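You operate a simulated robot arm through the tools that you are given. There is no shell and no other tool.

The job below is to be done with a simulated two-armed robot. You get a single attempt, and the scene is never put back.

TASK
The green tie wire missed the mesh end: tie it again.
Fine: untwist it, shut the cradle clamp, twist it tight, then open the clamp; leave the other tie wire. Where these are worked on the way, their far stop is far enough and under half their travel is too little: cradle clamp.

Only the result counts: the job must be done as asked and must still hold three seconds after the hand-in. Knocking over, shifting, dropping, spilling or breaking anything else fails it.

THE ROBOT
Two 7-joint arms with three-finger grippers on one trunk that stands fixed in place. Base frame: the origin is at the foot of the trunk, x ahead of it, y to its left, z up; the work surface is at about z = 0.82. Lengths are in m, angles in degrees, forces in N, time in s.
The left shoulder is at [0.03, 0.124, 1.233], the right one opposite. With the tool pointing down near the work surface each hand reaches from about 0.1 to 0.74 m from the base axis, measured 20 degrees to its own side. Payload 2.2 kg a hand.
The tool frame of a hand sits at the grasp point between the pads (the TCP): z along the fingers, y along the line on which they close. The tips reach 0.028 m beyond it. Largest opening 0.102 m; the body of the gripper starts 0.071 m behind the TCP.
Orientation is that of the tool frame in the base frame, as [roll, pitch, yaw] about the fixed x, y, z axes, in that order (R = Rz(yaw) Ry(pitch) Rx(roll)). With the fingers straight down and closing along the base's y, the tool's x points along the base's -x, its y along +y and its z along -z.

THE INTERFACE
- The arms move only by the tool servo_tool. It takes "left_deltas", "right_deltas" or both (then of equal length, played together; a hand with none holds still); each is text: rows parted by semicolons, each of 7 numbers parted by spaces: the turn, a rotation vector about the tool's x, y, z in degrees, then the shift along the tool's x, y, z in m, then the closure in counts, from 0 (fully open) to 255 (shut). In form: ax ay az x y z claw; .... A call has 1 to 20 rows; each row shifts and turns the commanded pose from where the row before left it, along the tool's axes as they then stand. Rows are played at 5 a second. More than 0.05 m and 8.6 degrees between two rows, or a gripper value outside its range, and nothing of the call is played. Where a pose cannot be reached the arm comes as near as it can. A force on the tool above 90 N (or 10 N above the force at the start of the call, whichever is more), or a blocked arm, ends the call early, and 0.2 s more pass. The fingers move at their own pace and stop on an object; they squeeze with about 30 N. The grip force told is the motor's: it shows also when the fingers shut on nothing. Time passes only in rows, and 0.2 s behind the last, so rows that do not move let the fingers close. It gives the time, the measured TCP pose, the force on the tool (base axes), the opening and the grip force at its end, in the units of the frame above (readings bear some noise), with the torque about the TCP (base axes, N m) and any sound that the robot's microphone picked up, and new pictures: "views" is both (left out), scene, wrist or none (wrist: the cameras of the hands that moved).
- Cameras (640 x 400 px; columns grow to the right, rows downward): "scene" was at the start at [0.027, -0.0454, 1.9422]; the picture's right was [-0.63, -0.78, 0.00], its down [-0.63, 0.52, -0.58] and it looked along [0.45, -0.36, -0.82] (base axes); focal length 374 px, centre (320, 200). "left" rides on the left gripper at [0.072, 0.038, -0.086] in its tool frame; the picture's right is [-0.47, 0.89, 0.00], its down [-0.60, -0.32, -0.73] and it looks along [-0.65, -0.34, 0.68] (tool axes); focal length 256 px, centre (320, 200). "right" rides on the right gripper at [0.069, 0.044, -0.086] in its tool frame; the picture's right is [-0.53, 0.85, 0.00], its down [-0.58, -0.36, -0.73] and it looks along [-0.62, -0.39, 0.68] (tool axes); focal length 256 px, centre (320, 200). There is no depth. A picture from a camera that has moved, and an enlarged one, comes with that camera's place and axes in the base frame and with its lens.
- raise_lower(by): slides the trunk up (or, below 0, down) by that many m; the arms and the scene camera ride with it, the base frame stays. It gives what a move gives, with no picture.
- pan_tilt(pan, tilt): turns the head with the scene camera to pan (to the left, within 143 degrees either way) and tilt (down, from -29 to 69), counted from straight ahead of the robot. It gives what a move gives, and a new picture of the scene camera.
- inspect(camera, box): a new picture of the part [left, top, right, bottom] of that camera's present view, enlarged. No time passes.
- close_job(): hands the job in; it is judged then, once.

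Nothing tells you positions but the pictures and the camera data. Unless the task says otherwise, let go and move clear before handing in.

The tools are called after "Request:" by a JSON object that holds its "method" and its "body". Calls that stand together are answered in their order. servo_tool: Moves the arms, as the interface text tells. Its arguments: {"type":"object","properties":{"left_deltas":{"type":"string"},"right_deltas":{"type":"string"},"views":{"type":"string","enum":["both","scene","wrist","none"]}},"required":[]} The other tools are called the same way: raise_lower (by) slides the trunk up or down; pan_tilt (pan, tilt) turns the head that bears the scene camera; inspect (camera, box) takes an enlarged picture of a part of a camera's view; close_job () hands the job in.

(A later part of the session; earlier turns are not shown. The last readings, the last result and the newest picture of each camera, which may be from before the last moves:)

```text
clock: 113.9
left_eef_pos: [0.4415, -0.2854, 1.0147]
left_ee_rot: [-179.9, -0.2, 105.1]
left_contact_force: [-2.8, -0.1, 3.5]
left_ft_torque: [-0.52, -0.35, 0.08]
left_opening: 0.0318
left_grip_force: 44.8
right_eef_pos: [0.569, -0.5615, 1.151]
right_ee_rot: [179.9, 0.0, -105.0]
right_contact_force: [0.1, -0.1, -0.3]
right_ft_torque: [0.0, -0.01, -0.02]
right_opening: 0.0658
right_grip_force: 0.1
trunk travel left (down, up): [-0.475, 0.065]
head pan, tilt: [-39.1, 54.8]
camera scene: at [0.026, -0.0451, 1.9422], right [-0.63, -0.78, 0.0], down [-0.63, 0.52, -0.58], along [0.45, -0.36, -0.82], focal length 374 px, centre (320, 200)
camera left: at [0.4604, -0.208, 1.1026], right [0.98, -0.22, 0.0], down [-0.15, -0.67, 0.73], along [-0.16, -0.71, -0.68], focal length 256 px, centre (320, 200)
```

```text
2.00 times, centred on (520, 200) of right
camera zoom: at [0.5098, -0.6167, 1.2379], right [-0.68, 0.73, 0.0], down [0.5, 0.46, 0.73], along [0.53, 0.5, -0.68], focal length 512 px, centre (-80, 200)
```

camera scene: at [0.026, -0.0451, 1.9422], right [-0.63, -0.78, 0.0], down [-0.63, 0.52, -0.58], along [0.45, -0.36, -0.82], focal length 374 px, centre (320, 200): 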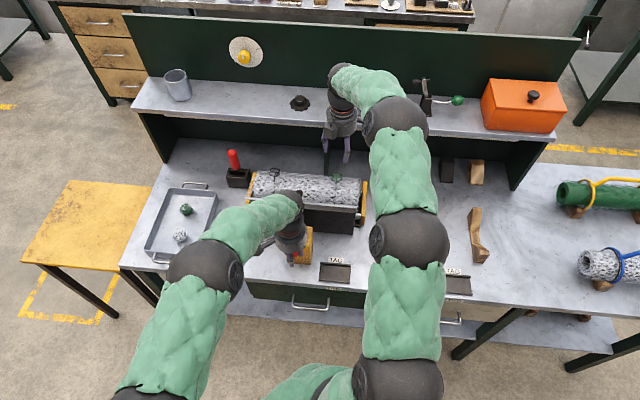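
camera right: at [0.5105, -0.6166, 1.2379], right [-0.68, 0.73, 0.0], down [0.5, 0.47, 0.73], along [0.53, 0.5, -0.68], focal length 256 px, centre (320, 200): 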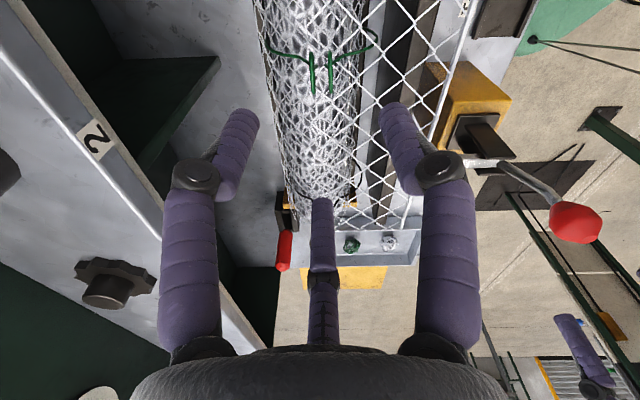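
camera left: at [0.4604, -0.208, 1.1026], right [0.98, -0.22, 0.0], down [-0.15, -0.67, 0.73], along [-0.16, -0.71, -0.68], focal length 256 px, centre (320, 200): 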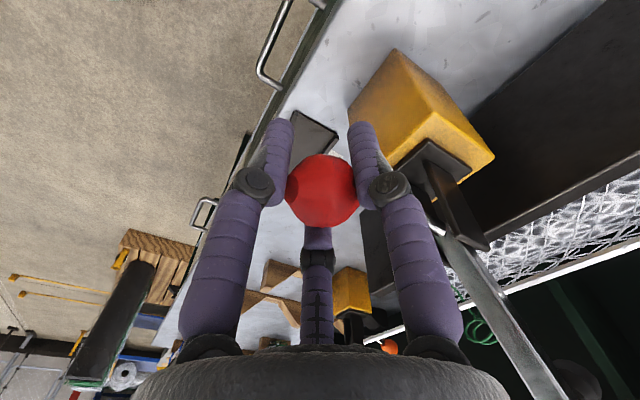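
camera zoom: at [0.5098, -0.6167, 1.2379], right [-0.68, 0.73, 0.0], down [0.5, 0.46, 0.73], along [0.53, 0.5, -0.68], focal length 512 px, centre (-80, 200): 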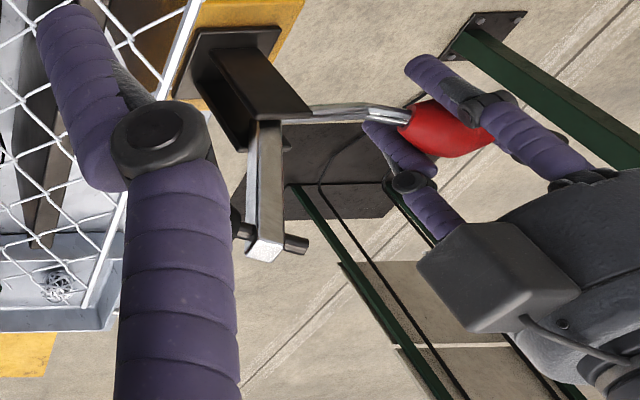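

The clamp is fully open, the flap has sprung up, and the tie is untwisted, a clean starting point. Now I'll shut the clamp again along the same arc while still holding the knob.

Request:
{"method": "servo_tool", "body": {"left_deltas": "0 0 0 0 0 0 255; 0 0 0 -0.001 0.0006 -0.0116 255; 0 0 0 -0.0022 0.0013 -0.0114 255; 0 0 0 -0.0034 0.002 -0.011 255; 0 0 0 -0.0045 0.0026 -0.0105 255; 0 0 0 -0.0055 0.0032 -0.0097 255; 0 0 0 -0.0066 0.0038 -0.0088 255; 0 0 0 0 0 0 255", "views": "none"}}

Request:
{"method": "inspect", "body": {"camera": "left", "box": [220, 60, 480, 260]}}

```text
clock: 115.7
left_eef_pos: [0.462, -0.3053, 1.0809]
left_ee_rot: [180.0, -0.1, 105.0]
left_contact_force: [-3.1, 3.7, -4.3]
left_ft_torque: [0.65, 0.46, 0.01]
left_opening: 0.0321
left_grip_force: 45.1
right_eef_pos: [0.5709, -0.5611, 1.1511]
right_ee_rot: [179.9, -0.1, -105.0]
right_contact_force: [-0.3, -0.2, 0.7]
right_ft_torque: [-0.04, -0.01, 0.03]
right_opening: 0.0658
right_grip_force: 0.0
trunk travel left (down, up): [-0.475, 0.065]
head pan, tilt: [-39.1, 54.8]
```

```text
2.00 times, centred on (350, 160) of left
camera zoom: at [0.4799, -0.2275, 1.1665], right [0.98, -0.22, 0.0], down [-0.15, -0.67, 0.73], along [-0.16, -0.71, -0.68], focal length 512 px, centre (260, 280)
```

zoom: 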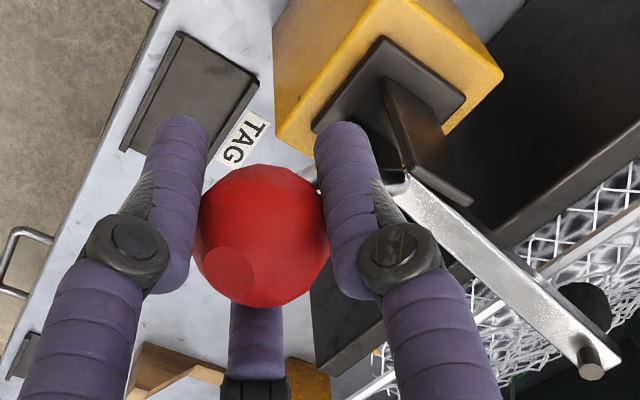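

Smooth, with very low force. Finishing the closing stroke to the far stop.

Request:
{"method": "servo_tool", "body": {"left_deltas": "0 0 0 -0.0074 0.0043 -0.0079 255; 0 0 0 -0.0082 0.0048 -0.0068 255; 0 0 0 -0.0088 0.0051 -0.0056 255; 0 0 0 -0.0094 0.0055 -0.0042 255; 0 0 0 0 0 0 255", "views": "none"}}

Request:
{"method": "inspect", "body": {"camera": "left", "box": [220, 60, 480, 260]}}

Request:
{"method": "inspect", "body": {"camera": "right", "box": [400, 100, 640, 300]}}

```text
clock: 116.9
left_eef_pos: [0.4877, -0.3329, 1.1063]
left_ee_rot: [179.9, 0.1, 104.9]
left_contact_force: [-16.2, 8.6, -1.4]
left_ft_torque: [0.24, 0.59, -0.1]
left_opening: 0.0314
left_grip_force: 45.0
right_eef_pos: [0.5687, -0.5607, 1.1529]
right_ee_rot: [179.9, -0.1, -104.9]
right_contact_force: [-0.7, 0.6, 0.6]
right_ft_torque: [0.02, -0.01, -0.02]
right_opening: 0.066
right_grip_force: 0.1
trunk travel left (down, up): [-0.475, 0.065]
head pan, tilt: [-39.1, 54.8]
```

```text
2.00 times, centred on (350, 160) of left
camera zoom: at [0.5064, -0.254, 1.1929], right [0.98, -0.22, 0.0], down [-0.15, -0.66, 0.73], along [-0.16, -0.71, -0.68], focal length 512 px, centre (260, 280)
```

zoom: 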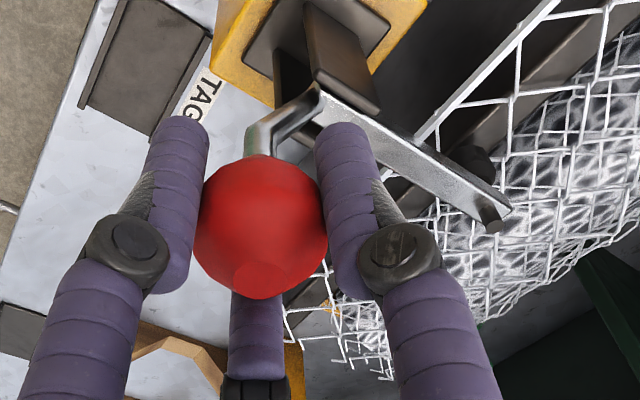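

```text
2.00 times, centred on (520, 200) of right
camera zoom: at [0.5086, -0.6162, 1.2387], right [-0.68, 0.73, 0.0], down [0.5, 0.46, 0.73], along [0.54, 0.5, -0.68], focal length 512 px, centre (-80, 200)
```

zoom: 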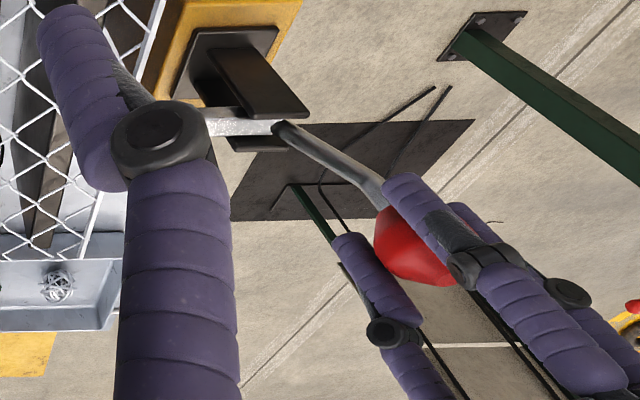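

Request:
{"method": "servo_tool", "body": {"left_deltas": "0 0 0 -0.0052 0.003 -0.0015 255; 0 0 0 0 0 0 255", "views": "none"}}

Request:
{"method": "servo_tool", "body": {"left_deltas": "0 0 0 0.0069 -0.004 0.0015 255; 0 0 0 0 0 0 140; 0 0 0 0 0 0 60; 0 0 0 0 0 0 0; 0 0 0 0 0 -0.04 0; 0 0 0 0 0 -0.04 0; 0 0 0 0 0 0 0", "views": "both"}}

Request:
{"method": "inspect", "body": {"camera": "scene", "box": [250, 160, 370, 270]}}

Request:
{"method": "inspect", "body": {"camera": "right", "box": [230, 20, 430, 160]}}

```text
clock: 117.5
left_eef_pos: [0.4887, -0.3324, 1.1066]
left_ee_rot: [-179.8, -0.4, 105.0]
left_contact_force: [-30.4, 21.4, 2.2]
left_ft_torque: [0.04, 0.44, 0.05]
left_opening: 0.0315
left_grip_force: 45.2
right_eef_pos: [0.567, -0.5591, 1.1545]
right_ee_rot: [-179.8, -0.1, -104.9]
right_contact_force: [1.0, -0.2, -0.6]
right_ft_torque: [0.01, 0.01, 0.0]
right_opening: 0.0659
right_grip_force: 0.0
trunk travel left (down, up): [-0.475, 0.065]
head pan, tilt: [-39.1, 54.8]
```

```text
clock: 119.1
left_eef_pos: [0.4891, -0.3326, 1.1821]
left_ee_rot: [-179.9, -0.2, 105.0]
left_contact_force: [-0.6, -0.2, -0.1]
left_ft_torque: [0.04, 0.01, 0.02]
left_opening: 0.1019
left_grip_force: 0.1
right_eef_pos: [0.569, -0.5629, 1.15]
right_ee_rot: [179.8, -0.1, -104.9]
right_contact_force: [0.6, -0.7, 0.1]
right_ft_torque: [0.01, -0.01, 0.02]
right_opening: 0.066
right_grip_force: 0.1
trunk travel left (down, up): [-0.475, 0.065]
head pan, tilt: [-39.1, 54.8]
camera scene: at [0.0276, -0.0458, 1.9421], right [-0.63, -0.78, 0.0], down [-0.63, 0.52, -0.58], along [0.45, -0.36, -0.82], focal length 374 px, centre (320, 200)
camera left: at [0.5077, -0.2543, 1.2689], right [0.98, -0.22, 0.0], down [-0.15, -0.67, 0.73], along [-0.16, -0.71, -0.68], focal length 256 px, centre (320, 200)
```

scene: 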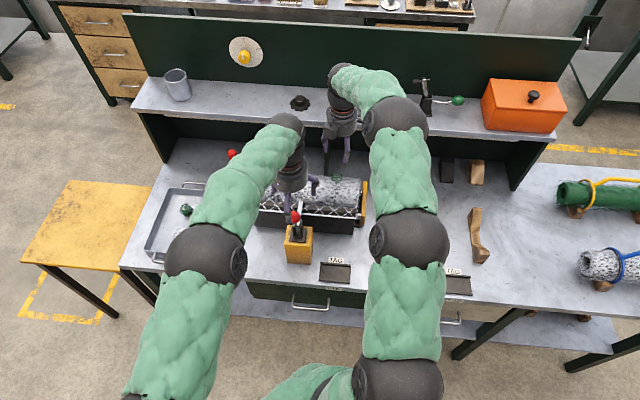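
left: 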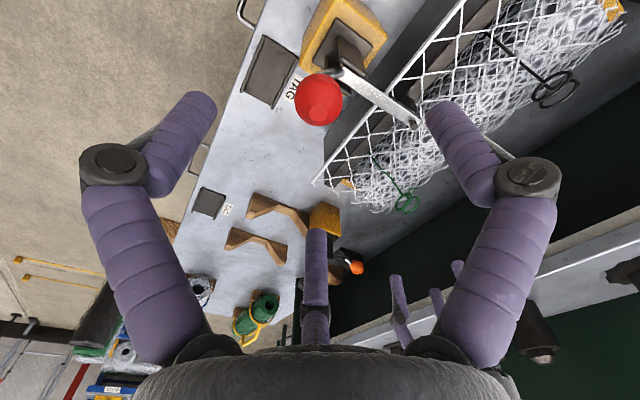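

```text
3.64 times, centred on (310, 215) of scene
camera zoom: at [0.0276, -0.0458, 1.9421], right [-0.63, -0.78, 0.0], down [-0.63, 0.52, -0.58], along [0.45, -0.36, -0.82], focal length 1361 px, centre (356, 146)
```

zoom: 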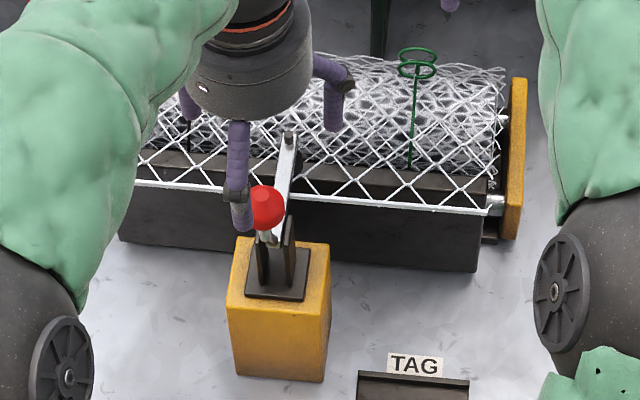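

```text
2.86 times, centred on (330, 90) of right
camera zoom: at [0.5108, -0.6171, 1.2372], right [-0.68, 0.73, 0.0], down [0.5, 0.46, 0.73], along [0.53, 0.5, -0.68], focal length 731 px, centre (291, 514)
```

zoom: 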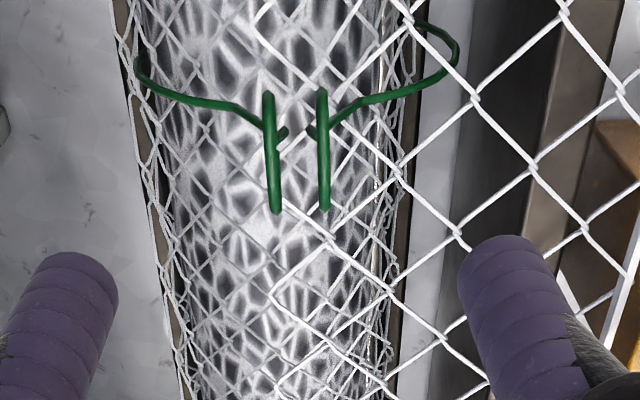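

The clamp is shut with the tie untwisted. I'll park the left hand at its viewing spot and bring the right hand down to grip the rings for the clockwise twisting.

Request:
{"method": "servo_tool", "body": {"left_deltas": "0 0 -6.5 0 0 0 0; 0 0 -6.5 0 0 0 0; 0 0 0 0.0395 0.0241 0 0; 0 0 0 0.0395 0.0241 0 0; 0 0 0 0.0395 0.0241 0 0; 0 0 0 0.0395 0.0241 0 0; 0 0 0 0 0 0.032 0; 0 0 0 0 0 0 0; 0 0 0 0 0 0 0; 0 0 0 0 0 0 0; 0 0 0 0 0 0 0; 0 0 0 0 0 0 0; 0 0 0 0 0 0 0", "right_deltas": "0 0 0 0 0 0 90; 0 0 0 0 0 0 90; 0 0 0 0 0 0 90; 0 0 0 0 0 0 90; 0 0 0 -0.0078 -0.0041 0 90; 0 0 0 0 0 0.0428 90; 0 0 0 0 0 0.0428 90; 0 0 0 0 0 0.0428 90; 0 0 0 0 0 0 90; 0 0 0 0 0 0 150; 0 0 0 0 0 0 200; 0 0 0 0 0 0 255; 0 0 0 0 0 0 255", "views": "both"}}

Request:
{"method": "inspect", "body": {"camera": "right", "box": [240, 80, 400, 220]}}

Request:
{"method": "inspect", "body": {"camera": "left", "box": [335, 250, 375, 295]}}

```text
clock: 121.9
left_eef_pos: [0.4991, -0.1463, 1.1524]
left_ee_rot: [180.0, 0.0, 118.0]
left_contact_force: [-0.1, -0.6, 0.2]
left_ft_torque: [0.02, 0.02, 0.03]
left_opening: 0.1021
left_grip_force: 0.1
right_eef_pos: [0.5751, -0.5547, 1.0211]
right_ee_rot: [179.6, 0.1, -104.9]
right_contact_force: [-6.7, 2.7, -5.8]
right_ft_torque: [0.04, 0.14, -0.04]
right_opening: 0.0262
right_grip_force: 44.8
trunk travel left (down, up): [-0.475, 0.065]
head pan, tilt: [-39.1, 54.8]
camera scene: at [0.0265, -0.0455, 1.9422], right [-0.63, -0.78, 0.0], down [-0.63, 0.52, -0.58], along [0.45, -0.36, -0.82], focal length 374 px, centre (320, 200)
camera right: at [0.5156, -0.6103, 1.1075], right [-0.68, 0.73, 0.0], down [0.5, 0.46, 0.73], along [0.53, 0.5, -0.68], focal length 256 px, centre (320, 200)
camera left: at [0.4997, -0.0659, 1.2392], right [1.0, 0.0, 0.0], down [0.0, -0.68, 0.73], along [0.0, -0.73, -0.68], focal length 256 px, centre (320, 200)
```

scene: 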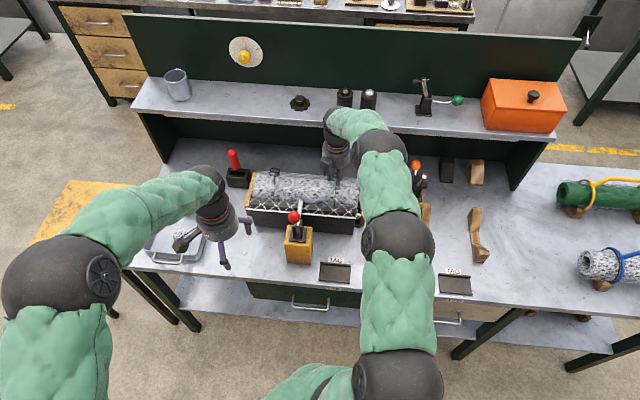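
right: 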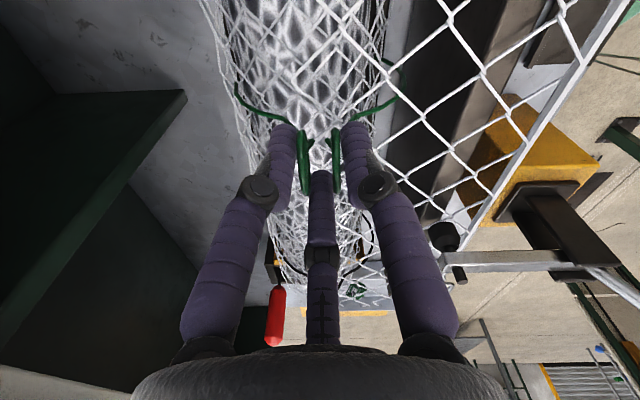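
left: 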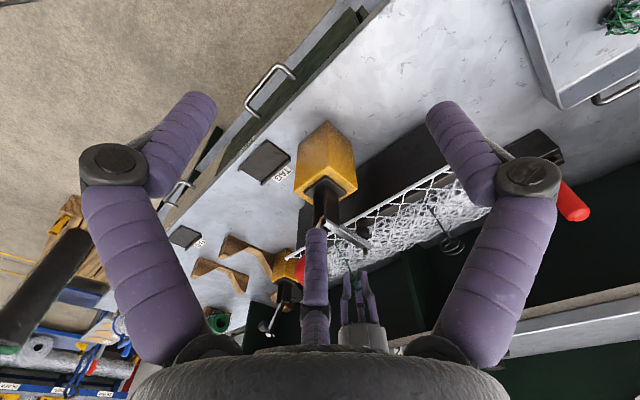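

```text
2.86 times, centred on (320, 150) of right
camera zoom: at [0.5156, -0.6103, 1.1075], right [-0.68, 0.73, 0.0], down [0.5, 0.46, 0.73], along [0.53, 0.5, -0.68], focal length 731 px, centre (320, 343)
```

zoom: 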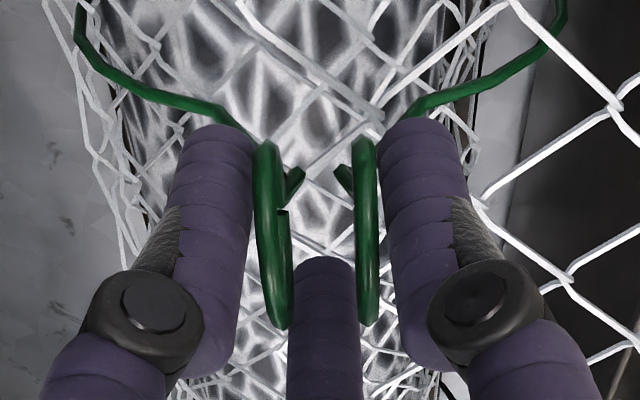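

```text
8.89 times, centred on (355, 272) of left
camera zoom: at [0.4997, -0.0659, 1.2392], right [1.0, 0.0, 0.0], down [0.0, -0.68, 0.73], along [0.0, -0.73, -0.68], focal length 2276 px, centre (9, -444)
```

zoom: 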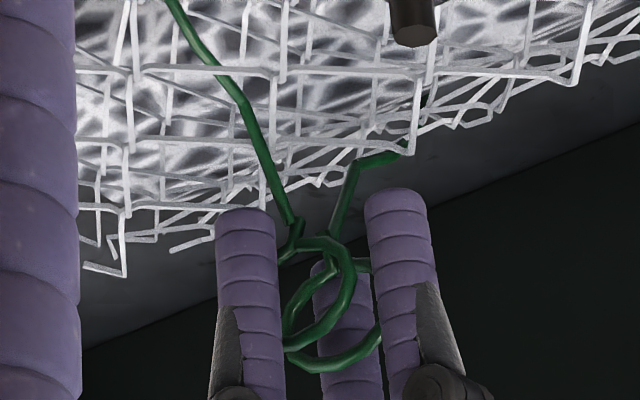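

A symmetric grip on both rings. Now twisting clockwise about the axis.

Request:
{"method": "servo_tool", "body": {"right_deltas": "0 0 8.5 0.0004 -0.0007 0 255; 0 0 8.5 0.0004 -0.0007 0 255; 0 0 8.5 0.0004 -0.0007 0 255; 0 0 8.5 0.0004 -0.0007 0 255; 0 0 8.5 0.0004 -0.0007 0 255; 0 0 8.5 0.0004 -0.0007 0 255; 0 0 8.5 0.0004 -0.0007 0 255; 0 0 8.5 0.0004 -0.0007 0 255; 0 0 8.5 0.0004 -0.0007 0 255; 0 0 8.5 0.0004 -0.0007 0 255; 0 0 0 0 0 0 255", "views": "none"}}

Request:
{"method": "inspect", "body": {"camera": "right", "box": [240, 80, 400, 220]}}

Request:
{"method": "inspect", "body": {"camera": "left", "box": [335, 250, 375, 295]}}

```text
clock: 124.3
left_eef_pos: [0.5002, -0.1452, 1.1528]
left_ee_rot: [179.9, 0.1, 118.1]
left_contact_force: [0.2, -0.8, -0.2]
left_ft_torque: [-0.01, -0.01, 0.03]
left_opening: 0.102
left_grip_force: 0.1
right_eef_pos: [0.5761, -0.5602, 1.0224]
right_ee_rot: [180.0, -0.4, 170.1]
right_contact_force: [-10.2, 14.3, -15.3]
right_ft_torque: [0.69, 0.77, -0.02]
right_opening: 0.026
right_grip_force: 44.9
trunk travel left (down, up): [-0.475, 0.065]
head pan, tilt: [-39.1, 54.8]
```

```text
2.86 times, centred on (320, 150) of right
camera zoom: at [0.5152, -0.5058, 1.1078], right [0.67, 0.74, 0.0], down [0.51, -0.46, 0.73], along [0.54, -0.49, -0.69], focal length 731 px, centre (320, 343)
```

zoom: 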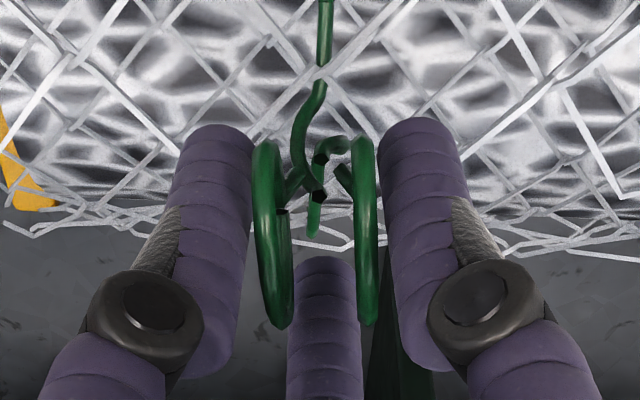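

```text
8.89 times, centred on (355, 272) of left
camera zoom: at [0.5001, -0.0654, 1.2391], right [1.0, 0.0, 0.0], down [0.0, -0.68, 0.73], along [0.0, -0.73, -0.68], focal length 2276 px, centre (9, -444)
```

zoom: 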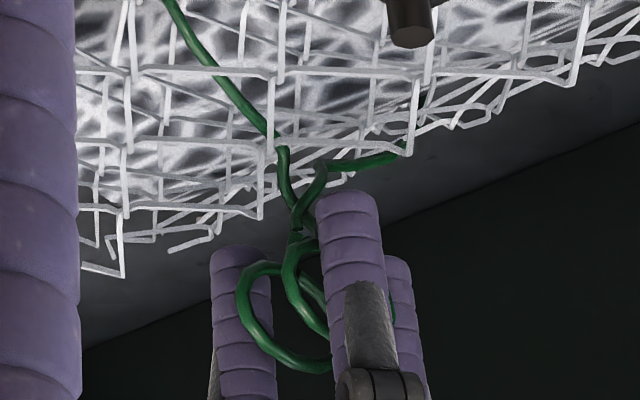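

The legs are crossing and winding up again. Continuing clockwise with a small correction.

Request:
{"method": "servo_tool", "body": {"right_deltas": "0 0 8.5 0.0016 0.0006 0.001 255; 0 0 8.5 0.0016 0.0006 0.001 255; 0 0 8.5 0.0004 -0.0007 0 255; 0 0 8.5 0.0004 -0.0007 0 255; 0 0 8.5 0.0004 -0.0007 0 255; 0 0 8.5 0.0004 -0.0007 0 255; 0 0 8.5 0.0004 -0.0007 0 255; 0 0 8.5 0.0004 -0.0007 0 255; 0 0 8.5 0.0004 -0.0007 0 255; 0 0 8.5 0.0004 -0.0007 0 255; 0 0 0 0 0 0 255", "views": "none"}}

Request:
{"method": "inspect", "body": {"camera": "right", "box": [240, 80, 400, 220]}}

```text
clock: 126.7
left_eef_pos: [0.5016, -0.1455, 1.1523]
left_ee_rot: [-179.9, 0.0, 117.9]
left_contact_force: [0.1, 0.6, -0.1]
left_ft_torque: [0.0, 0.02, -0.01]
left_opening: 0.1022
left_grip_force: 0.0
right_eef_pos: [0.5695, -0.5604, 1.0219]
right_ee_rot: [-179.9, 0.1, 85.0]
right_contact_force: [9.3, 5.3, -6.4]
right_ft_torque: [0.29, -0.38, -0.02]
right_opening: 0.0259
right_grip_force: 44.5
trunk travel left (down, up): [-0.475, 0.065]
head pan, tilt: [-39.1, 54.8]
```

```text
2.86 times, centred on (320, 150) of right
camera zoom: at [0.6187, -0.4959, 1.1073], right [0.8, -0.61, 0.0], down [-0.41, -0.54, 0.73], along [-0.44, -0.58, -0.68], focal length 731 px, centre (320, 343)
```

zoom: 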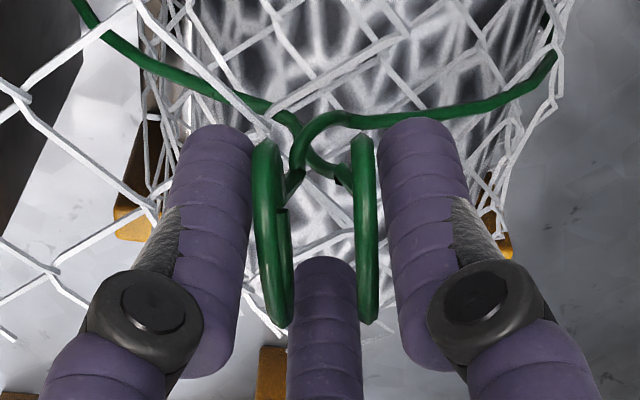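

Request:
{"method": "servo_tool", "body": {"right_deltas": "0 0 8.5 0.0014 0.001 0 255; 0 0 8.5 0.0004 -0.0007 0 255; 0 0 8.5 0.0004 -0.0007 0 255; 0 0 8.5 0.0004 -0.0007 0 255; 0 0 8.5 0.0004 -0.0007 0 255; 0 0 8.5 0.0004 -0.0007 0 255; 0 0 8.5 0.0004 -0.0007 0 255; 0 0 8.5 0.0004 -0.0007 0 255; 0 0 8.5 0.0004 -0.0007 0 255; 0 0 8.5 0.0004 -0.0007 0 255; 0 0 8.5 0.0004 -0.0007 0 255; 0 0 0 0 0 0 255", "views": "none"}}

Request:
{"method": "inspect", "body": {"camera": "right", "box": [240, 80, 400, 220]}}

Request:
{"method": "inspect", "body": {"camera": "left", "box": [335, 250, 375, 295]}}

```text
clock: 129.3
left_eef_pos: [0.5006, -0.1475, 1.1513]
left_ee_rot: [180.0, -0.1, 118.1]
left_contact_force: [-0.5, 0.1, -0.4]
left_ft_torque: [0.01, 0.04, -0.04]
left_opening: 0.1022
left_grip_force: 0.1
right_eef_pos: [0.5677, -0.5538, 1.0209]
right_ee_rot: [180.0, 0.0, -8.5]
right_contact_force: [9.8, -15.5, 2.3]
right_ft_torque: [-0.19, 0.03, -0.04]
right_opening: 0.0257
right_grip_force: 44.5
trunk travel left (down, up): [-0.475, 0.065]
head pan, tilt: [-39.1, 54.8]
```

```text
2.86 times, centred on (320, 150) of right
camera zoom: at [0.6302, -0.6077, 1.1075], right [-0.65, -0.76, 0.0], down [-0.52, 0.45, 0.73], along [-0.55, 0.48, -0.68], focal length 731 px, centre (320, 343)
```

zoom: 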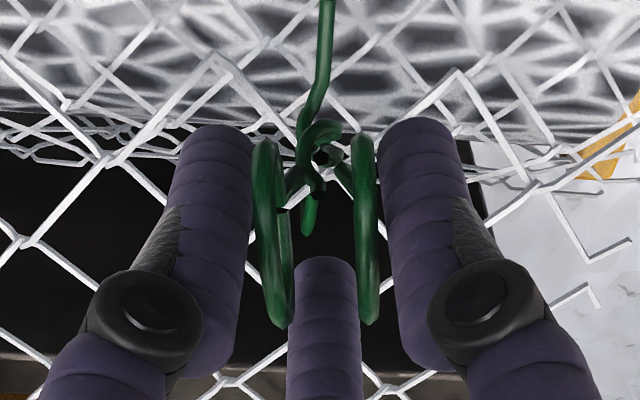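

```text
8.89 times, centred on (355, 272) of left
camera zoom: at [0.5008, -0.0675, 1.2387], right [1.0, 0.0, 0.0], down [0.0, -0.68, 0.73], along [0.0, -0.73, -0.68], focal length 2276 px, centre (9, -444)
```

zoom: 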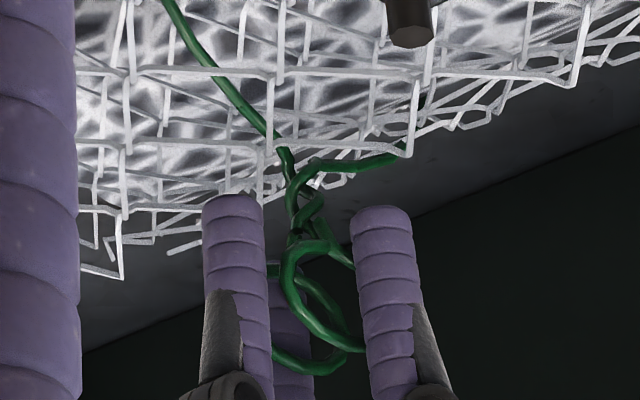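

About 264° wound. I'll release, wind the wrist back 300° in the air, and take the next bite.

Request:
{"method": "servo_tool", "body": {"right_deltas": "0 0 0 0 0 0 140; 0 0 0 0 0 0 90; 0 0 0 0 0 -0.035 90; 0 0 0 0 0 -0.035 90; 0 0 -8.57 0 0 0 90; 0 0 -8.57 0 0 0 90; 0 0 -8.57 0 0 0 90; 0 0 -8.57 0 0 0 90; 0 0 -8.57 0 0 0 90; 0 0 -8.57 0 0 0 90; 0 0 -8.57 0 0 0 90; 0 0 -8.57 0 0 0 90; 0 0 -8.57 0 0 0 90; 0 0 -8.57 0 0 0 90; 0 0 -8.57 0 0 0 90; 0 0 -8.57 0 0 0 90; 0 0 -8.57 0 0 0 90; 0 0 -8.57 0 0 0 90; 0 0 -8.57 0 0 0 90; 0 0 -8.57 0 0 0 90", "views": "none"}}

Request:
{"method": "servo_tool", "body": {"right_deltas": "0 0 -8.57 0 0 0 90; 0 0 -8.57 0 0 0 90; 0 0 -8.57 0 0 0 90; 0 0 -8.57 0 0 0 90; 0 0 -8.57 0 0 0 90; 0 0 -8.57 0 0 0 90; 0 0 -8.57 0 0 0 90; 0 0 -8.57 0 0 0 90; 0 0 -8.57 0 0 0 90; 0 0 -8.57 0 0 0 90; 0 0 -8.57 0 0 0 90; 0 0 -8.57 0 0 0 90; 0 0 -8.57 0 0 0 90; 0 0 -8.57 0 0 0 90; 0 0 -8.57 0 0 0 90; 0 0 -8.57 0 0 0 90; 0 0 -8.57 0 0 0 90; 0 0 -8.57 0 0 0 90; 0 0 -8.57 0 0 0 90; 0 0 0 0 0 0 90", "views": "both"}}

Request:
{"method": "inspect", "body": {"camera": "right", "box": [240, 60, 400, 200]}}

Request:
{"method": "inspect", "body": {"camera": "left", "box": [344, 262, 364, 282]}}

```text
clock: 133.5
left_eef_pos: [0.5004, -0.1459, 1.1537]
left_ee_rot: [-179.9, 0.0, 118.1]
left_contact_force: [-0.2, -0.1, 0.1]
left_ft_torque: [-0.03, 0.03, 0.01]
left_opening: 0.1023
left_grip_force: 0.0
right_eef_pos: [0.5675, -0.5531, 1.0909]
right_ee_rot: [-179.8, -0.1, 128.9]
right_contact_force: [-0.5, -0.3, 0.0]
right_ft_torque: [-0.01, 0.07, 0.0]
right_opening: 0.0664
right_grip_force: 0.0
trunk travel left (down, up): [-0.475, 0.065]
head pan, tilt: [-39.1, 54.8]
```

```text
clock: 137.7
left_eef_pos: [0.4997, -0.1475, 1.1521]
left_ee_rot: [-179.9, 0.1, 118.0]
left_contact_force: [-0.1, -0.1, 0.6]
left_ft_torque: [0.0, 0.0, -0.03]
left_opening: 0.1021
left_grip_force: 0.0
right_eef_pos: [0.5668, -0.5519, 1.0906]
right_ee_rot: [179.9, 0.1, -68.3]
right_contact_force: [0.6, -0.1, 0.5]
right_ft_torque: [-0.02, 0.0, -0.01]
right_opening: 0.0662
right_grip_force: 0.0
trunk travel left (down, up): [-0.475, 0.065]
head pan, tilt: [-39.1, 54.8]
camera scene: at [0.0271, -0.0454, 1.9422], right [-0.63, -0.78, 0.0], down [-0.63, 0.52, -0.58], along [0.45, -0.36, -0.82], focal length 374 px, centre (320, 200)
camera right: at [0.5531, -0.6324, 1.177], right [-0.98, 0.18, 0.0], down [0.13, 0.67, 0.73], along [0.13, 0.72, -0.68], focal length 256 px, centre (320, 200)
```

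scene: 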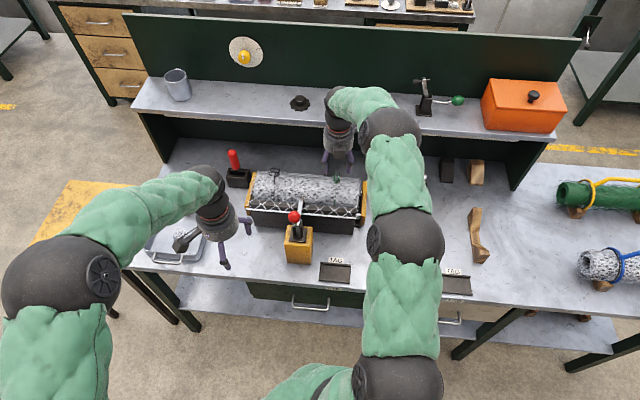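
right: 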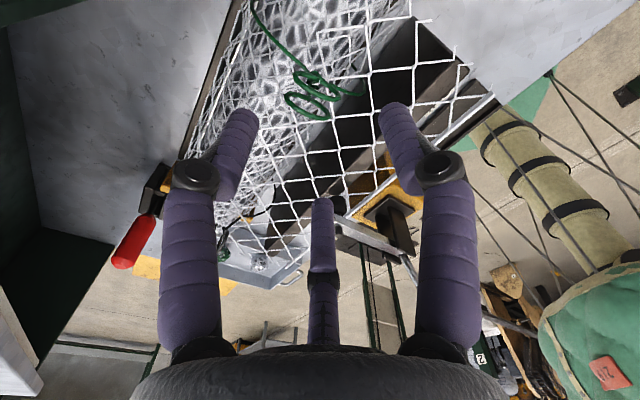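

```text
2.86 times, centred on (320, 130) of right
camera zoom: at [0.5531, -0.6324, 1.177], right [-0.98, 0.18, 0.0], down [0.13, 0.67, 0.73], along [0.13, 0.72, -0.68], focal length 731 px, centre (320, 400)
```

zoom: 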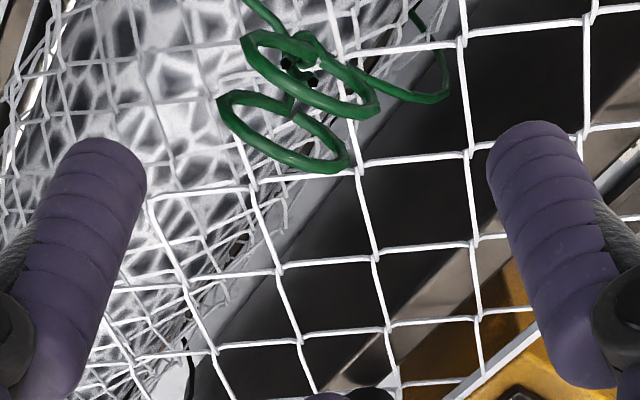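

```text
16.00 times, centred on (354, 272) of left
camera zoom: at [0.5001, -0.0658, 1.2391], right [1.0, 0.0, 0.0], down [0.0, -0.68, 0.73], along [0.0, -0.73, -0.68], focal length 4096 px, centre (-224, -952)
```

zoom: 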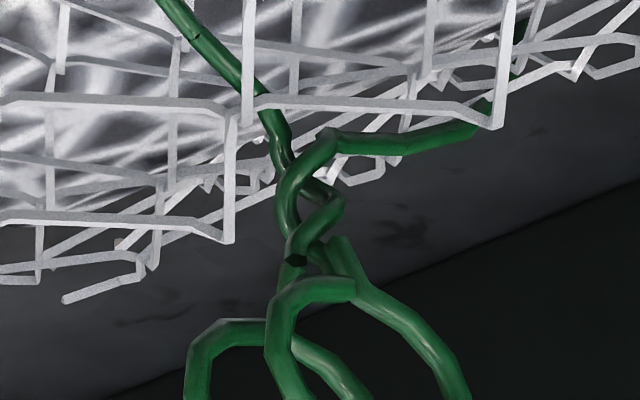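

Request:
{"method": "servo_tool", "body": {"right_deltas": "0 0 0 0.0126 -0.0044 0 90; 0 0 0 0 0 0.0345 90; 0 0 0 0 0 0.0345 90; 0 0 0 0 0 0 90; 0 0 0 0 0 0 150; 0 0 0 0 0 0 200; 0 0 0 0 0 0 255; 0 0 0 0 0 0 255", "views": "none"}}

Request:
{"method": "inspect", "body": {"camera": "right", "box": [240, 80, 400, 220]}}

```text
clock: 139.5
left_eef_pos: [0.5, -0.1456, 1.1525]
left_ee_rot: [179.9, 0.0, 118.1]
left_contact_force: [0.4, -0.1, -0.7]
left_ft_torque: [-0.02, 0.01, -0.05]
left_opening: 0.1019
left_grip_force: 0.0
right_eef_pos: [0.5761, -0.5619, 1.0224]
right_ee_rot: [179.8, 0.1, -68.4]
right_contact_force: [1.8, 6.9, 0.6]
right_ft_torque: [0.26, 0.01, -0.05]
right_opening: 0.0257
right_grip_force: 45.3
trunk travel left (down, up): [-0.475, 0.065]
head pan, tilt: [-39.1, 54.8]
```

```text
2.86 times, centred on (320, 150) of right
camera zoom: at [0.5627, -0.6423, 1.1084], right [-0.98, 0.19, 0.0], down [0.13, 0.67, 0.73], along [0.13, 0.72, -0.68], focal length 731 px, centre (320, 343)
```

zoom: 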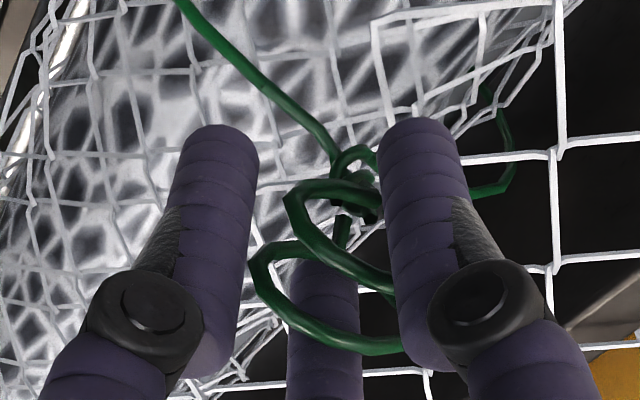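

Request:
{"method": "servo_tool", "body": {"right_deltas": "0 0 8.5 0.0004 0.0007 0 255; 0 0 8.5 0.0004 0.0007 0 255; 0 0 8.5 0.0004 0.0007 0 255; 0 0 8.5 0.0004 0.0007 0 255; 0 0 8.5 0.0004 0.0007 0 255; 0 0 8.5 0.0004 0.0007 0 255; 0 0 8.5 0.0004 0.0007 0 255; 0 0 8.5 0.0004 0.0007 0 255; 0 0 8.5 0.0004 0.0007 0 255; 0 0 8.5 0.0004 0.0007 0 255; 0 0 0 0 0 0 255", "views": "none"}}

Request:
{"method": "inspect", "body": {"camera": "right", "box": [240, 80, 400, 220]}}

```text
clock: 141.9
left_eef_pos: [0.4982, -0.146, 1.1532]
left_ee_rot: [179.9, 0.0, 118.0]
left_contact_force: [-0.4, -0.3, 0.0]
left_ft_torque: [0.01, -0.02, 0.01]
left_opening: 0.1018
left_grip_force: 0.0
right_eef_pos: [0.5672, -0.5635, 1.0214]
right_ee_rot: [179.9, -0.2, -153.5]
right_contact_force: [-10.2, 6.3, 3.3]
right_ft_torque: [0.74, -0.07, 0.07]
right_opening: 0.0256
right_grip_force: 45.2
trunk travel left (down, up): [-0.475, 0.065]
head pan, tilt: [-39.1, 54.8]
```

```text
2.86 times, centred on (320, 150) of right
camera zoom: at [0.4869, -0.5553, 1.1086], right [0.1, 0.99, 0.0], down [0.68, -0.07, 0.73], along [0.72, -0.07, -0.69], focal length 731 px, centre (320, 343)
```

zoom: 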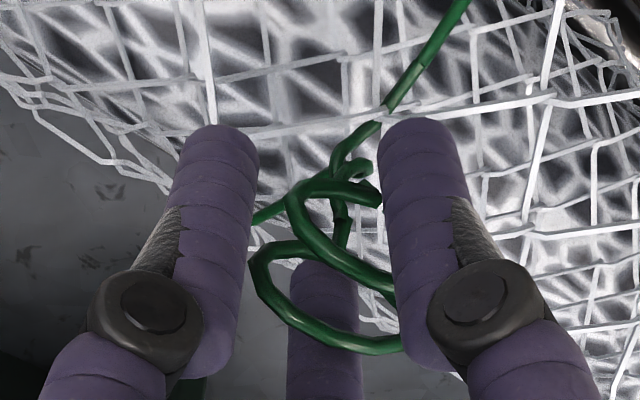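

Request:
{"method": "servo_tool", "body": {"right_deltas": "0 0 8.5 0.0014 0.0022 0 255; 0 0 8.5 0.0004 0.0007 0 255; 0 0 8.5 0.0004 0.0007 0 255; 0 0 8.5 0.0004 0.0007 0 255; 0 0 8.5 0.0004 0.0007 0 255; 0 0 8.5 0.0004 0.0007 0 255; 0 0 8.5 0.0004 0.0007 0 255; 0 0 8.5 0.0004 0.0007 0 255; 0 0 8.5 0.0004 0.0007 0 255; 0 0 8.5 0.0004 0.0007 0 255; 0 0 8.5 0.0004 0.0007 0 255; 0 0 8.5 0.0004 0.0007 0 255; 0 0 0 0 0 0 255", "views": "none"}}

Request:
{"method": "inspect", "body": {"camera": "right", "box": [240, 80, 400, 220]}}

```text
clock: 144.7
left_eef_pos: [0.5005, -0.1435, 1.1519]
left_ee_rot: [-179.8, 0.0, 118.0]
left_contact_force: [0.6, 0.6, -0.6]
left_ft_torque: [0.01, 0.0, 0.04]
left_opening: 0.1021
left_grip_force: 0.1
right_eef_pos: [0.5659, -0.5517, 1.0235]
right_ee_rot: [-179.8, 0.0, 104.5]
right_contact_force: [2.3, 14.4, -2.4]
right_ft_torque: [1.13, 0.63, 0.08]
right_opening: 0.0257
right_grip_force: 45.0
trunk travel left (down, up): [-0.475, 0.065]
head pan, tilt: [-39.1, 54.8]
```

```text
2.86 times, centred on (320, 150) of right
camera zoom: at [0.5919, -0.4745, 1.1082], right [0.95, -0.31, 0.0], down [-0.21, -0.65, 0.73], along [-0.23, -0.7, -0.68], focal length 731 px, centre (320, 343)
```

zoom: 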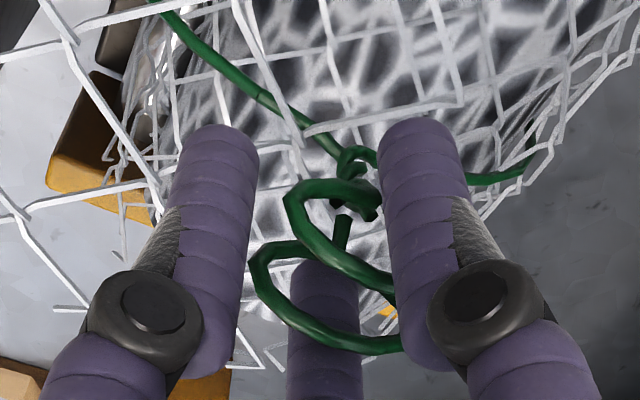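

Request:
{"method": "servo_tool", "body": {"right_deltas": "0 0 8.5 0.0018 0.0011 0 255; 0 0 8.5 0.0018 0.0011 0 255; 0 0 8.5 0.0004 0.0007 0 255; 0 0 8.5 0.0004 0.0007 0 255; 0 0 8.5 0.0004 0.0007 0 255; 0 0 8.5 0.0004 0.0007 0 255; 0 0 8.5 0.0004 0.0007 0 255; 0 0 8.5 0.0004 0.0007 0 255; 0 0 8.5 0.0004 0.0007 0 255; 0 0 8.5 0.0004 0.0007 0 255; 0 0 8.5 0.0004 0.0007 0 255; 0 0 8.5 0.0004 0.0007 0 255; 0 0 8.5 0.0004 0.0007 0 255; 0 0 0 0 0 0 255", "views": "none"}}

Request:
{"method": "inspect", "body": {"camera": "right", "box": [240, 80, 400, 220]}}

```text
clock: 147.7
left_eef_pos: [0.5033, -0.1454, 1.1512]
left_ee_rot: [-180.0, -0.1, 118.1]
left_contact_force: [0.2, -0.3, 0.8]
left_ft_torque: [0.0, -0.01, 0.02]
left_opening: 0.1021
left_grip_force: 0.1
right_eef_pos: [0.5776, -0.554, 1.0219]
right_ee_rot: [179.6, 0.1, -6.1]
right_contact_force: [23.2, -3.5, 1.8]
right_ft_torque: [-0.59, 0.61, 0.09]
right_opening: 0.0259
right_grip_force: 44.8
trunk travel left (down, up): [-0.475, 0.065]
head pan, tilt: [-39.1, 54.8]
```

```text
2.86 times, centred on (320, 150) of right
camera zoom: at [0.6425, -0.6048, 1.1085], right [-0.62, -0.78, 0.0], down [-0.53, 0.43, 0.73], along [-0.57, 0.45, -0.68], focal length 731 px, centre (320, 343)
```

zoom: 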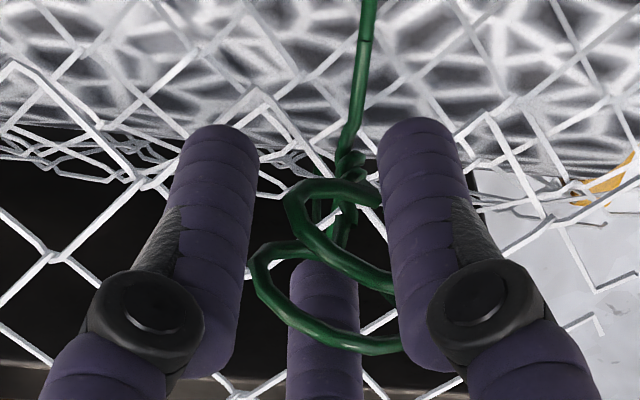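

About 561° wound. One more bite: release, wind back 240°, and re-grip.

Request:
{"method": "servo_tool", "body": {"right_deltas": "0 0 0 0 0 0 140; 0 0 0 0 0 0 90; 0 0 0 0 0 -0.035 90; 0 0 0 0 0 -0.035 90; 0 0 -8.57 0 0 0 90; 0 0 -8.57 0 0 0 90; 0 0 -8.57 0 0 0 90; 0 0 -8.57 0 0 0 90; 0 0 -8.57 0 0 0 90; 0 0 -8.57 0 0 0 90; 0 0 -8.57 0 0 0 90; 0 0 -8.57 0 0 0 90; 0 0 -8.57 0 0 0 90; 0 0 -8.57 0 0 0 90; 0 0 -8.57 0 0 0 90; 0 0 -8.57 0 0 0 90; 0 0 -8.57 0 0 0 90; 0 0 -8.57 0 0 0 90; 0 0 -8.57 0 0 0 90; 0 0 -8.57 0 0 0 90", "views": "none"}}

Request:
{"method": "servo_tool", "body": {"right_deltas": "0 0 -8.57 0 0 0 90; 0 0 -8.57 0 0 0 90; 0 0 -8.57 0 0 0 90; 0 0 -8.57 0 0 0 90; 0 0 -8.57 0 0 0 90; 0 0 -8.57 0 0 0 90; 0 0 -8.57 0 0 0 90; 0 0 -8.57 0 0 0 90; 0 0 -8.57 0 0 0 90; 0 0 -8.57 0 0 0 90; 0 0 -8.57 0 0 0 90; 0 0 -8.57 0 0 0 90; 0 0 0 0 0 0 90", "views": "both"}}

Request:
{"method": "inspect", "body": {"camera": "right", "box": [240, 60, 400, 200]}}

Request:
{"method": "inspect", "body": {"camera": "left", "box": [344, 262, 364, 282]}}

```text
clock: 151.9
left_eef_pos: [0.4998, -0.1458, 1.1521]
left_ee_rot: [179.9, 0.0, 118.0]
left_contact_force: [0.1, -0.1, 0.3]
left_ft_torque: [-0.01, 0.02, -0.01]
left_opening: 0.1018
left_grip_force: 0.1
right_eef_pos: [0.5748, -0.5522, 1.0907]
right_ee_rot: [-179.8, -0.1, 131.3]
right_contact_force: [-0.3, -0.6, -0.9]
right_ft_torque: [-0.01, -0.02, 0.02]
right_opening: 0.0662
right_grip_force: 0.1
trunk travel left (down, up): [-0.475, 0.065]
head pan, tilt: [-39.1, 54.8]
```

```text
clock: 154.7
left_eef_pos: [0.4991, -0.1461, 1.1524]
left_ee_rot: [-180.0, 0.0, 118.0]
left_contact_force: [-1.5, -0.4, 0.3]
left_ft_torque: [-0.03, 0.0, 0.01]
left_opening: 0.1019
left_grip_force: 0.0
right_eef_pos: [0.5751, -0.5526, 1.0917]
right_ee_rot: [179.9, -0.1, -125.8]
right_contact_force: [0.3, -0.1, 0.1]
right_ft_torque: [-0.01, -0.02, 0.0]
right_opening: 0.0659
right_grip_force: 0.1
trunk travel left (down, up): [-0.475, 0.065]
head pan, tilt: [-39.1, 54.8]
camera scene: at [0.0271, -0.0454, 1.9422], right [-0.63, -0.78, 0.0], down [-0.63, 0.52, -0.58], along [0.45, -0.36, -0.82], focal length 374 px, centre (320, 200)
camera right: at [0.4998, -0.5831, 1.1783], right [-0.37, 0.93, 0.0], down [0.64, 0.25, 0.73], along [0.68, 0.27, -0.68], focal length 256 px, centre (320, 200)
```

scene: 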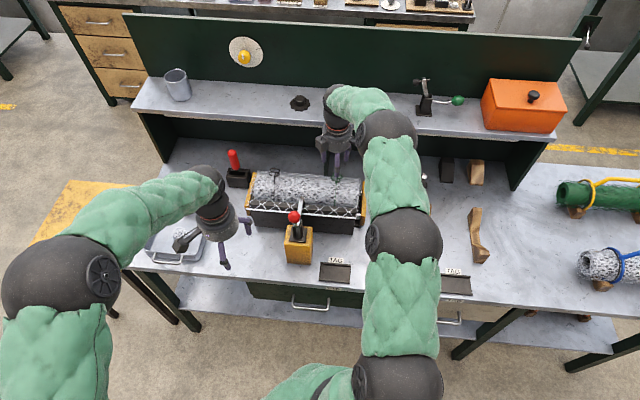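
right: 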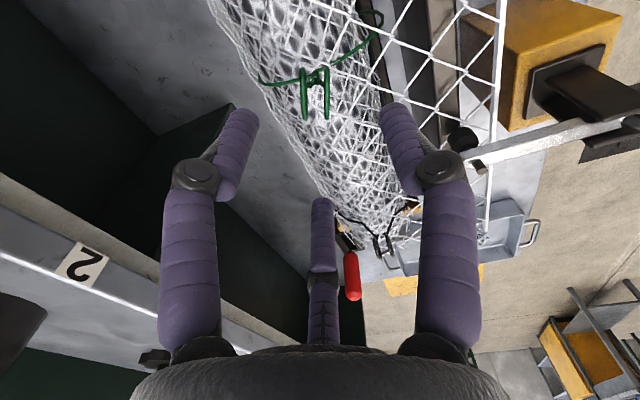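

```text
2.86 times, centred on (320, 130) of right
camera zoom: at [0.4998, -0.5831, 1.1783], right [-0.37, 0.93, 0.0], down [0.64, 0.25, 0.73], along [0.68, 0.27, -0.68], focal length 731 px, centre (320, 400)
```

zoom: 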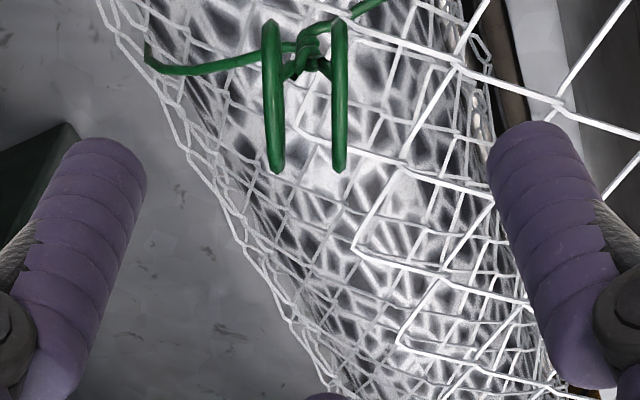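

```text
16.00 times, centred on (354, 272) of left
camera zoom: at [0.5001, -0.0658, 1.2391], right [1.0, 0.0, 0.0], down [0.0, -0.68, 0.73], along [0.0, -0.73, -0.68], focal length 4096 px, centre (-224, -952)
```

zoom: 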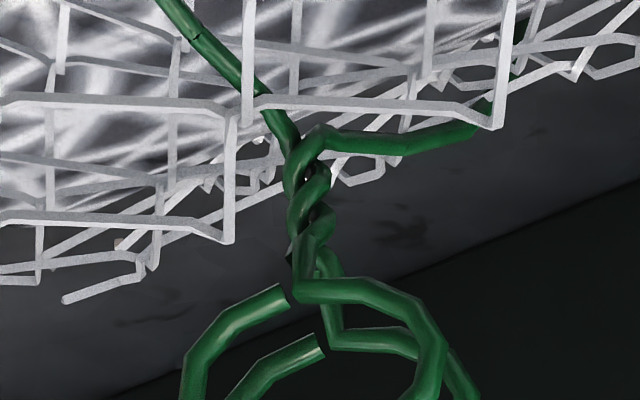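

Request:
{"method": "servo_tool", "body": {"right_deltas": "0 0 0 0.0024 -0.0034 0 90; 0 0 0 0 0 0.035 90; 0 0 0 0 0 0.035 90; 0 0 0 0 0 0 90; 0 0 0 0 0 0 150; 0 0 0 0 0 0 200; 0 0 0 0 0 0 255; 0 0 0 0 0 0 255", "views": "none"}}

Request:
{"method": "inspect", "body": {"camera": "right", "box": [240, 80, 400, 220]}}

```text
clock: 156.5
left_eef_pos: [0.499, -0.146, 1.1533]
left_ee_rot: [-179.9, 0.0, 118.0]
left_contact_force: [-0.5, 0.1, -0.4]
left_ft_torque: [0.01, -0.01, 0.01]
left_opening: 0.1022
left_grip_force: 0.1
right_eef_pos: [0.5746, -0.5549, 1.0221]
right_ee_rot: [179.7, -0.1, -126.0]
right_contact_force: [-8.8, 9.9, -0.8]
right_ft_torque: [0.29, 0.12, -0.04]
right_opening: 0.0256
right_grip_force: 44.6
trunk travel left (down, up): [-0.475, 0.065]
head pan, tilt: [-39.1, 54.8]
```

```text
2.86 times, centred on (320, 150) of right
camera zoom: at [0.5002, -0.5862, 1.1083], right [-0.37, 0.93, 0.0], down [0.64, 0.25, 0.73], along [0.68, 0.27, -0.69], focal length 731 px, centre (320, 343)
```

zoom: 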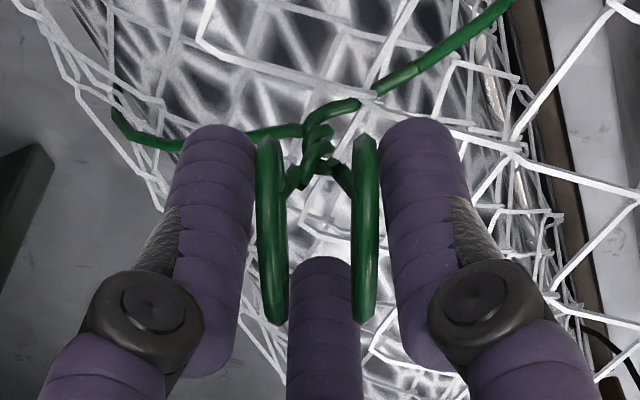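

Request:
{"method": "servo_tool", "body": {"right_deltas": "0 0 8.5 -0.0003 0.0015 0 255; 0 0 8.5 0.0004 -0.0007 0 255; 0 0 8.5 0.0004 -0.0007 0 255; 0 0 8.5 0.0004 -0.0007 0 255; 0 0 8.5 0.0004 -0.0007 0 255; 0 0 8.5 0.0004 -0.0007 0 255; 0 0 8.5 0.0004 -0.0007 0 255; 0 0 8.5 0.0004 -0.0007 0 255; 0 0 8.5 0.0004 -0.0007 0 255; 0 0 8.5 0.0004 -0.0007 0 255; 0 0 8.5 0.0004 -0.0007 0 255; 0 0 0 0 0 0 255", "views": "none"}}

Request:
{"method": "inspect", "body": {"camera": "right", "box": [240, 80, 400, 220]}}

```text
clock: 159.1
left_eef_pos: [0.501, -0.1458, 1.1523]
left_ee_rot: [-180.0, 0.0, 118.0]
left_contact_force: [0.0, 0.1, -0.6]
left_ft_torque: [-0.03, 0.03, -0.04]
left_opening: 0.102
left_grip_force: 0.1
right_eef_pos: [0.5712, -0.5612, 1.0218]
right_ee_rot: [-179.8, -0.1, 140.5]
right_contact_force: [5.0, 10.6, -3.5]
right_ft_torque: [0.59, -0.05, -0.06]
right_opening: 0.0257
right_grip_force: 44.6
trunk travel left (down, up): [-0.475, 0.065]
head pan, tilt: [-39.1, 54.8]
```

```text
2.86 times, centred on (320, 150) of right
camera zoom: at [0.548, -0.4836, 1.1079], right [0.95, 0.31, 0.0], down [0.21, -0.65, 0.73], along [0.23, -0.7, -0.68], focal length 731 px, centre (320, 343)
```

zoom: 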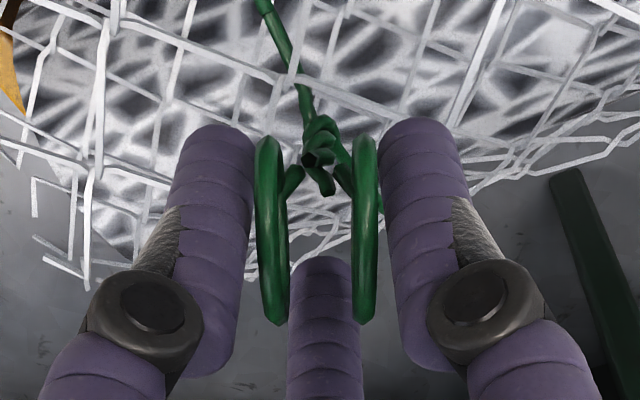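

Request:
{"method": "servo_tool", "body": {"right_deltas": "0 0 8.5 0.0014 0.0005 0 255; 0 0 8.5 0.0004 0 0 255; 0 0 8.5 0.0004 -0.0007 0 255; 0 0 8.5 0.0004 -0.0007 0 255; 0 0 8.5 0.0004 -0.0007 0 255; 0 0 8.5 0.0004 -0.0007 0 255; 0 0 0 0 0 0 255", "views": "none"}}

Request:
{"method": "inspect", "body": {"camera": "right", "box": [240, 80, 400, 220]}}

```text
clock: 160.7
left_eef_pos: [0.5008, -0.1473, 1.1515]
left_ee_rot: [-179.9, -0.1, 118.0]
left_contact_force: [-0.6, -0.3, -0.4]
left_ft_torque: [0.02, 0.0, 0.01]
left_opening: 0.102
left_grip_force: 0.1
right_eef_pos: [0.5691, -0.5602, 1.0211]
right_ee_rot: [-179.8, 0.3, 89.4]
right_contact_force: [9.4, -0.4, -0.8]
right_ft_torque: [0.0, -0.3, -0.07]
right_opening: 0.026
right_grip_force: 45.2
trunk travel left (down, up): [-0.475, 0.065]
head pan, tilt: [-39.1, 54.8]
```

```text
2.86 times, centred on (320, 150) of right
camera zoom: at [0.6141, -0.4922, 1.1078], right [0.84, -0.54, 0.0], down [-0.37, -0.57, 0.73], along [-0.4, -0.62, -0.68], focal length 731 px, centre (320, 343)
```

zoom: 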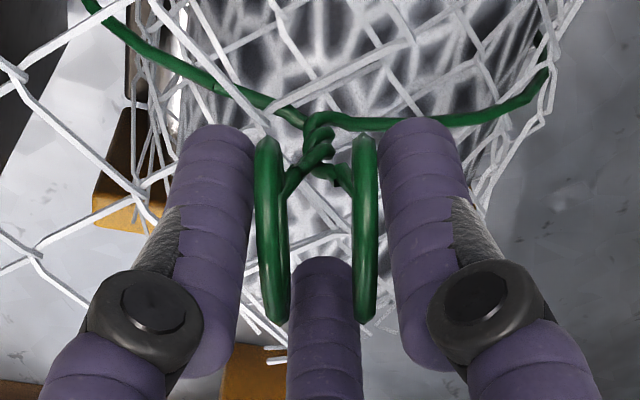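

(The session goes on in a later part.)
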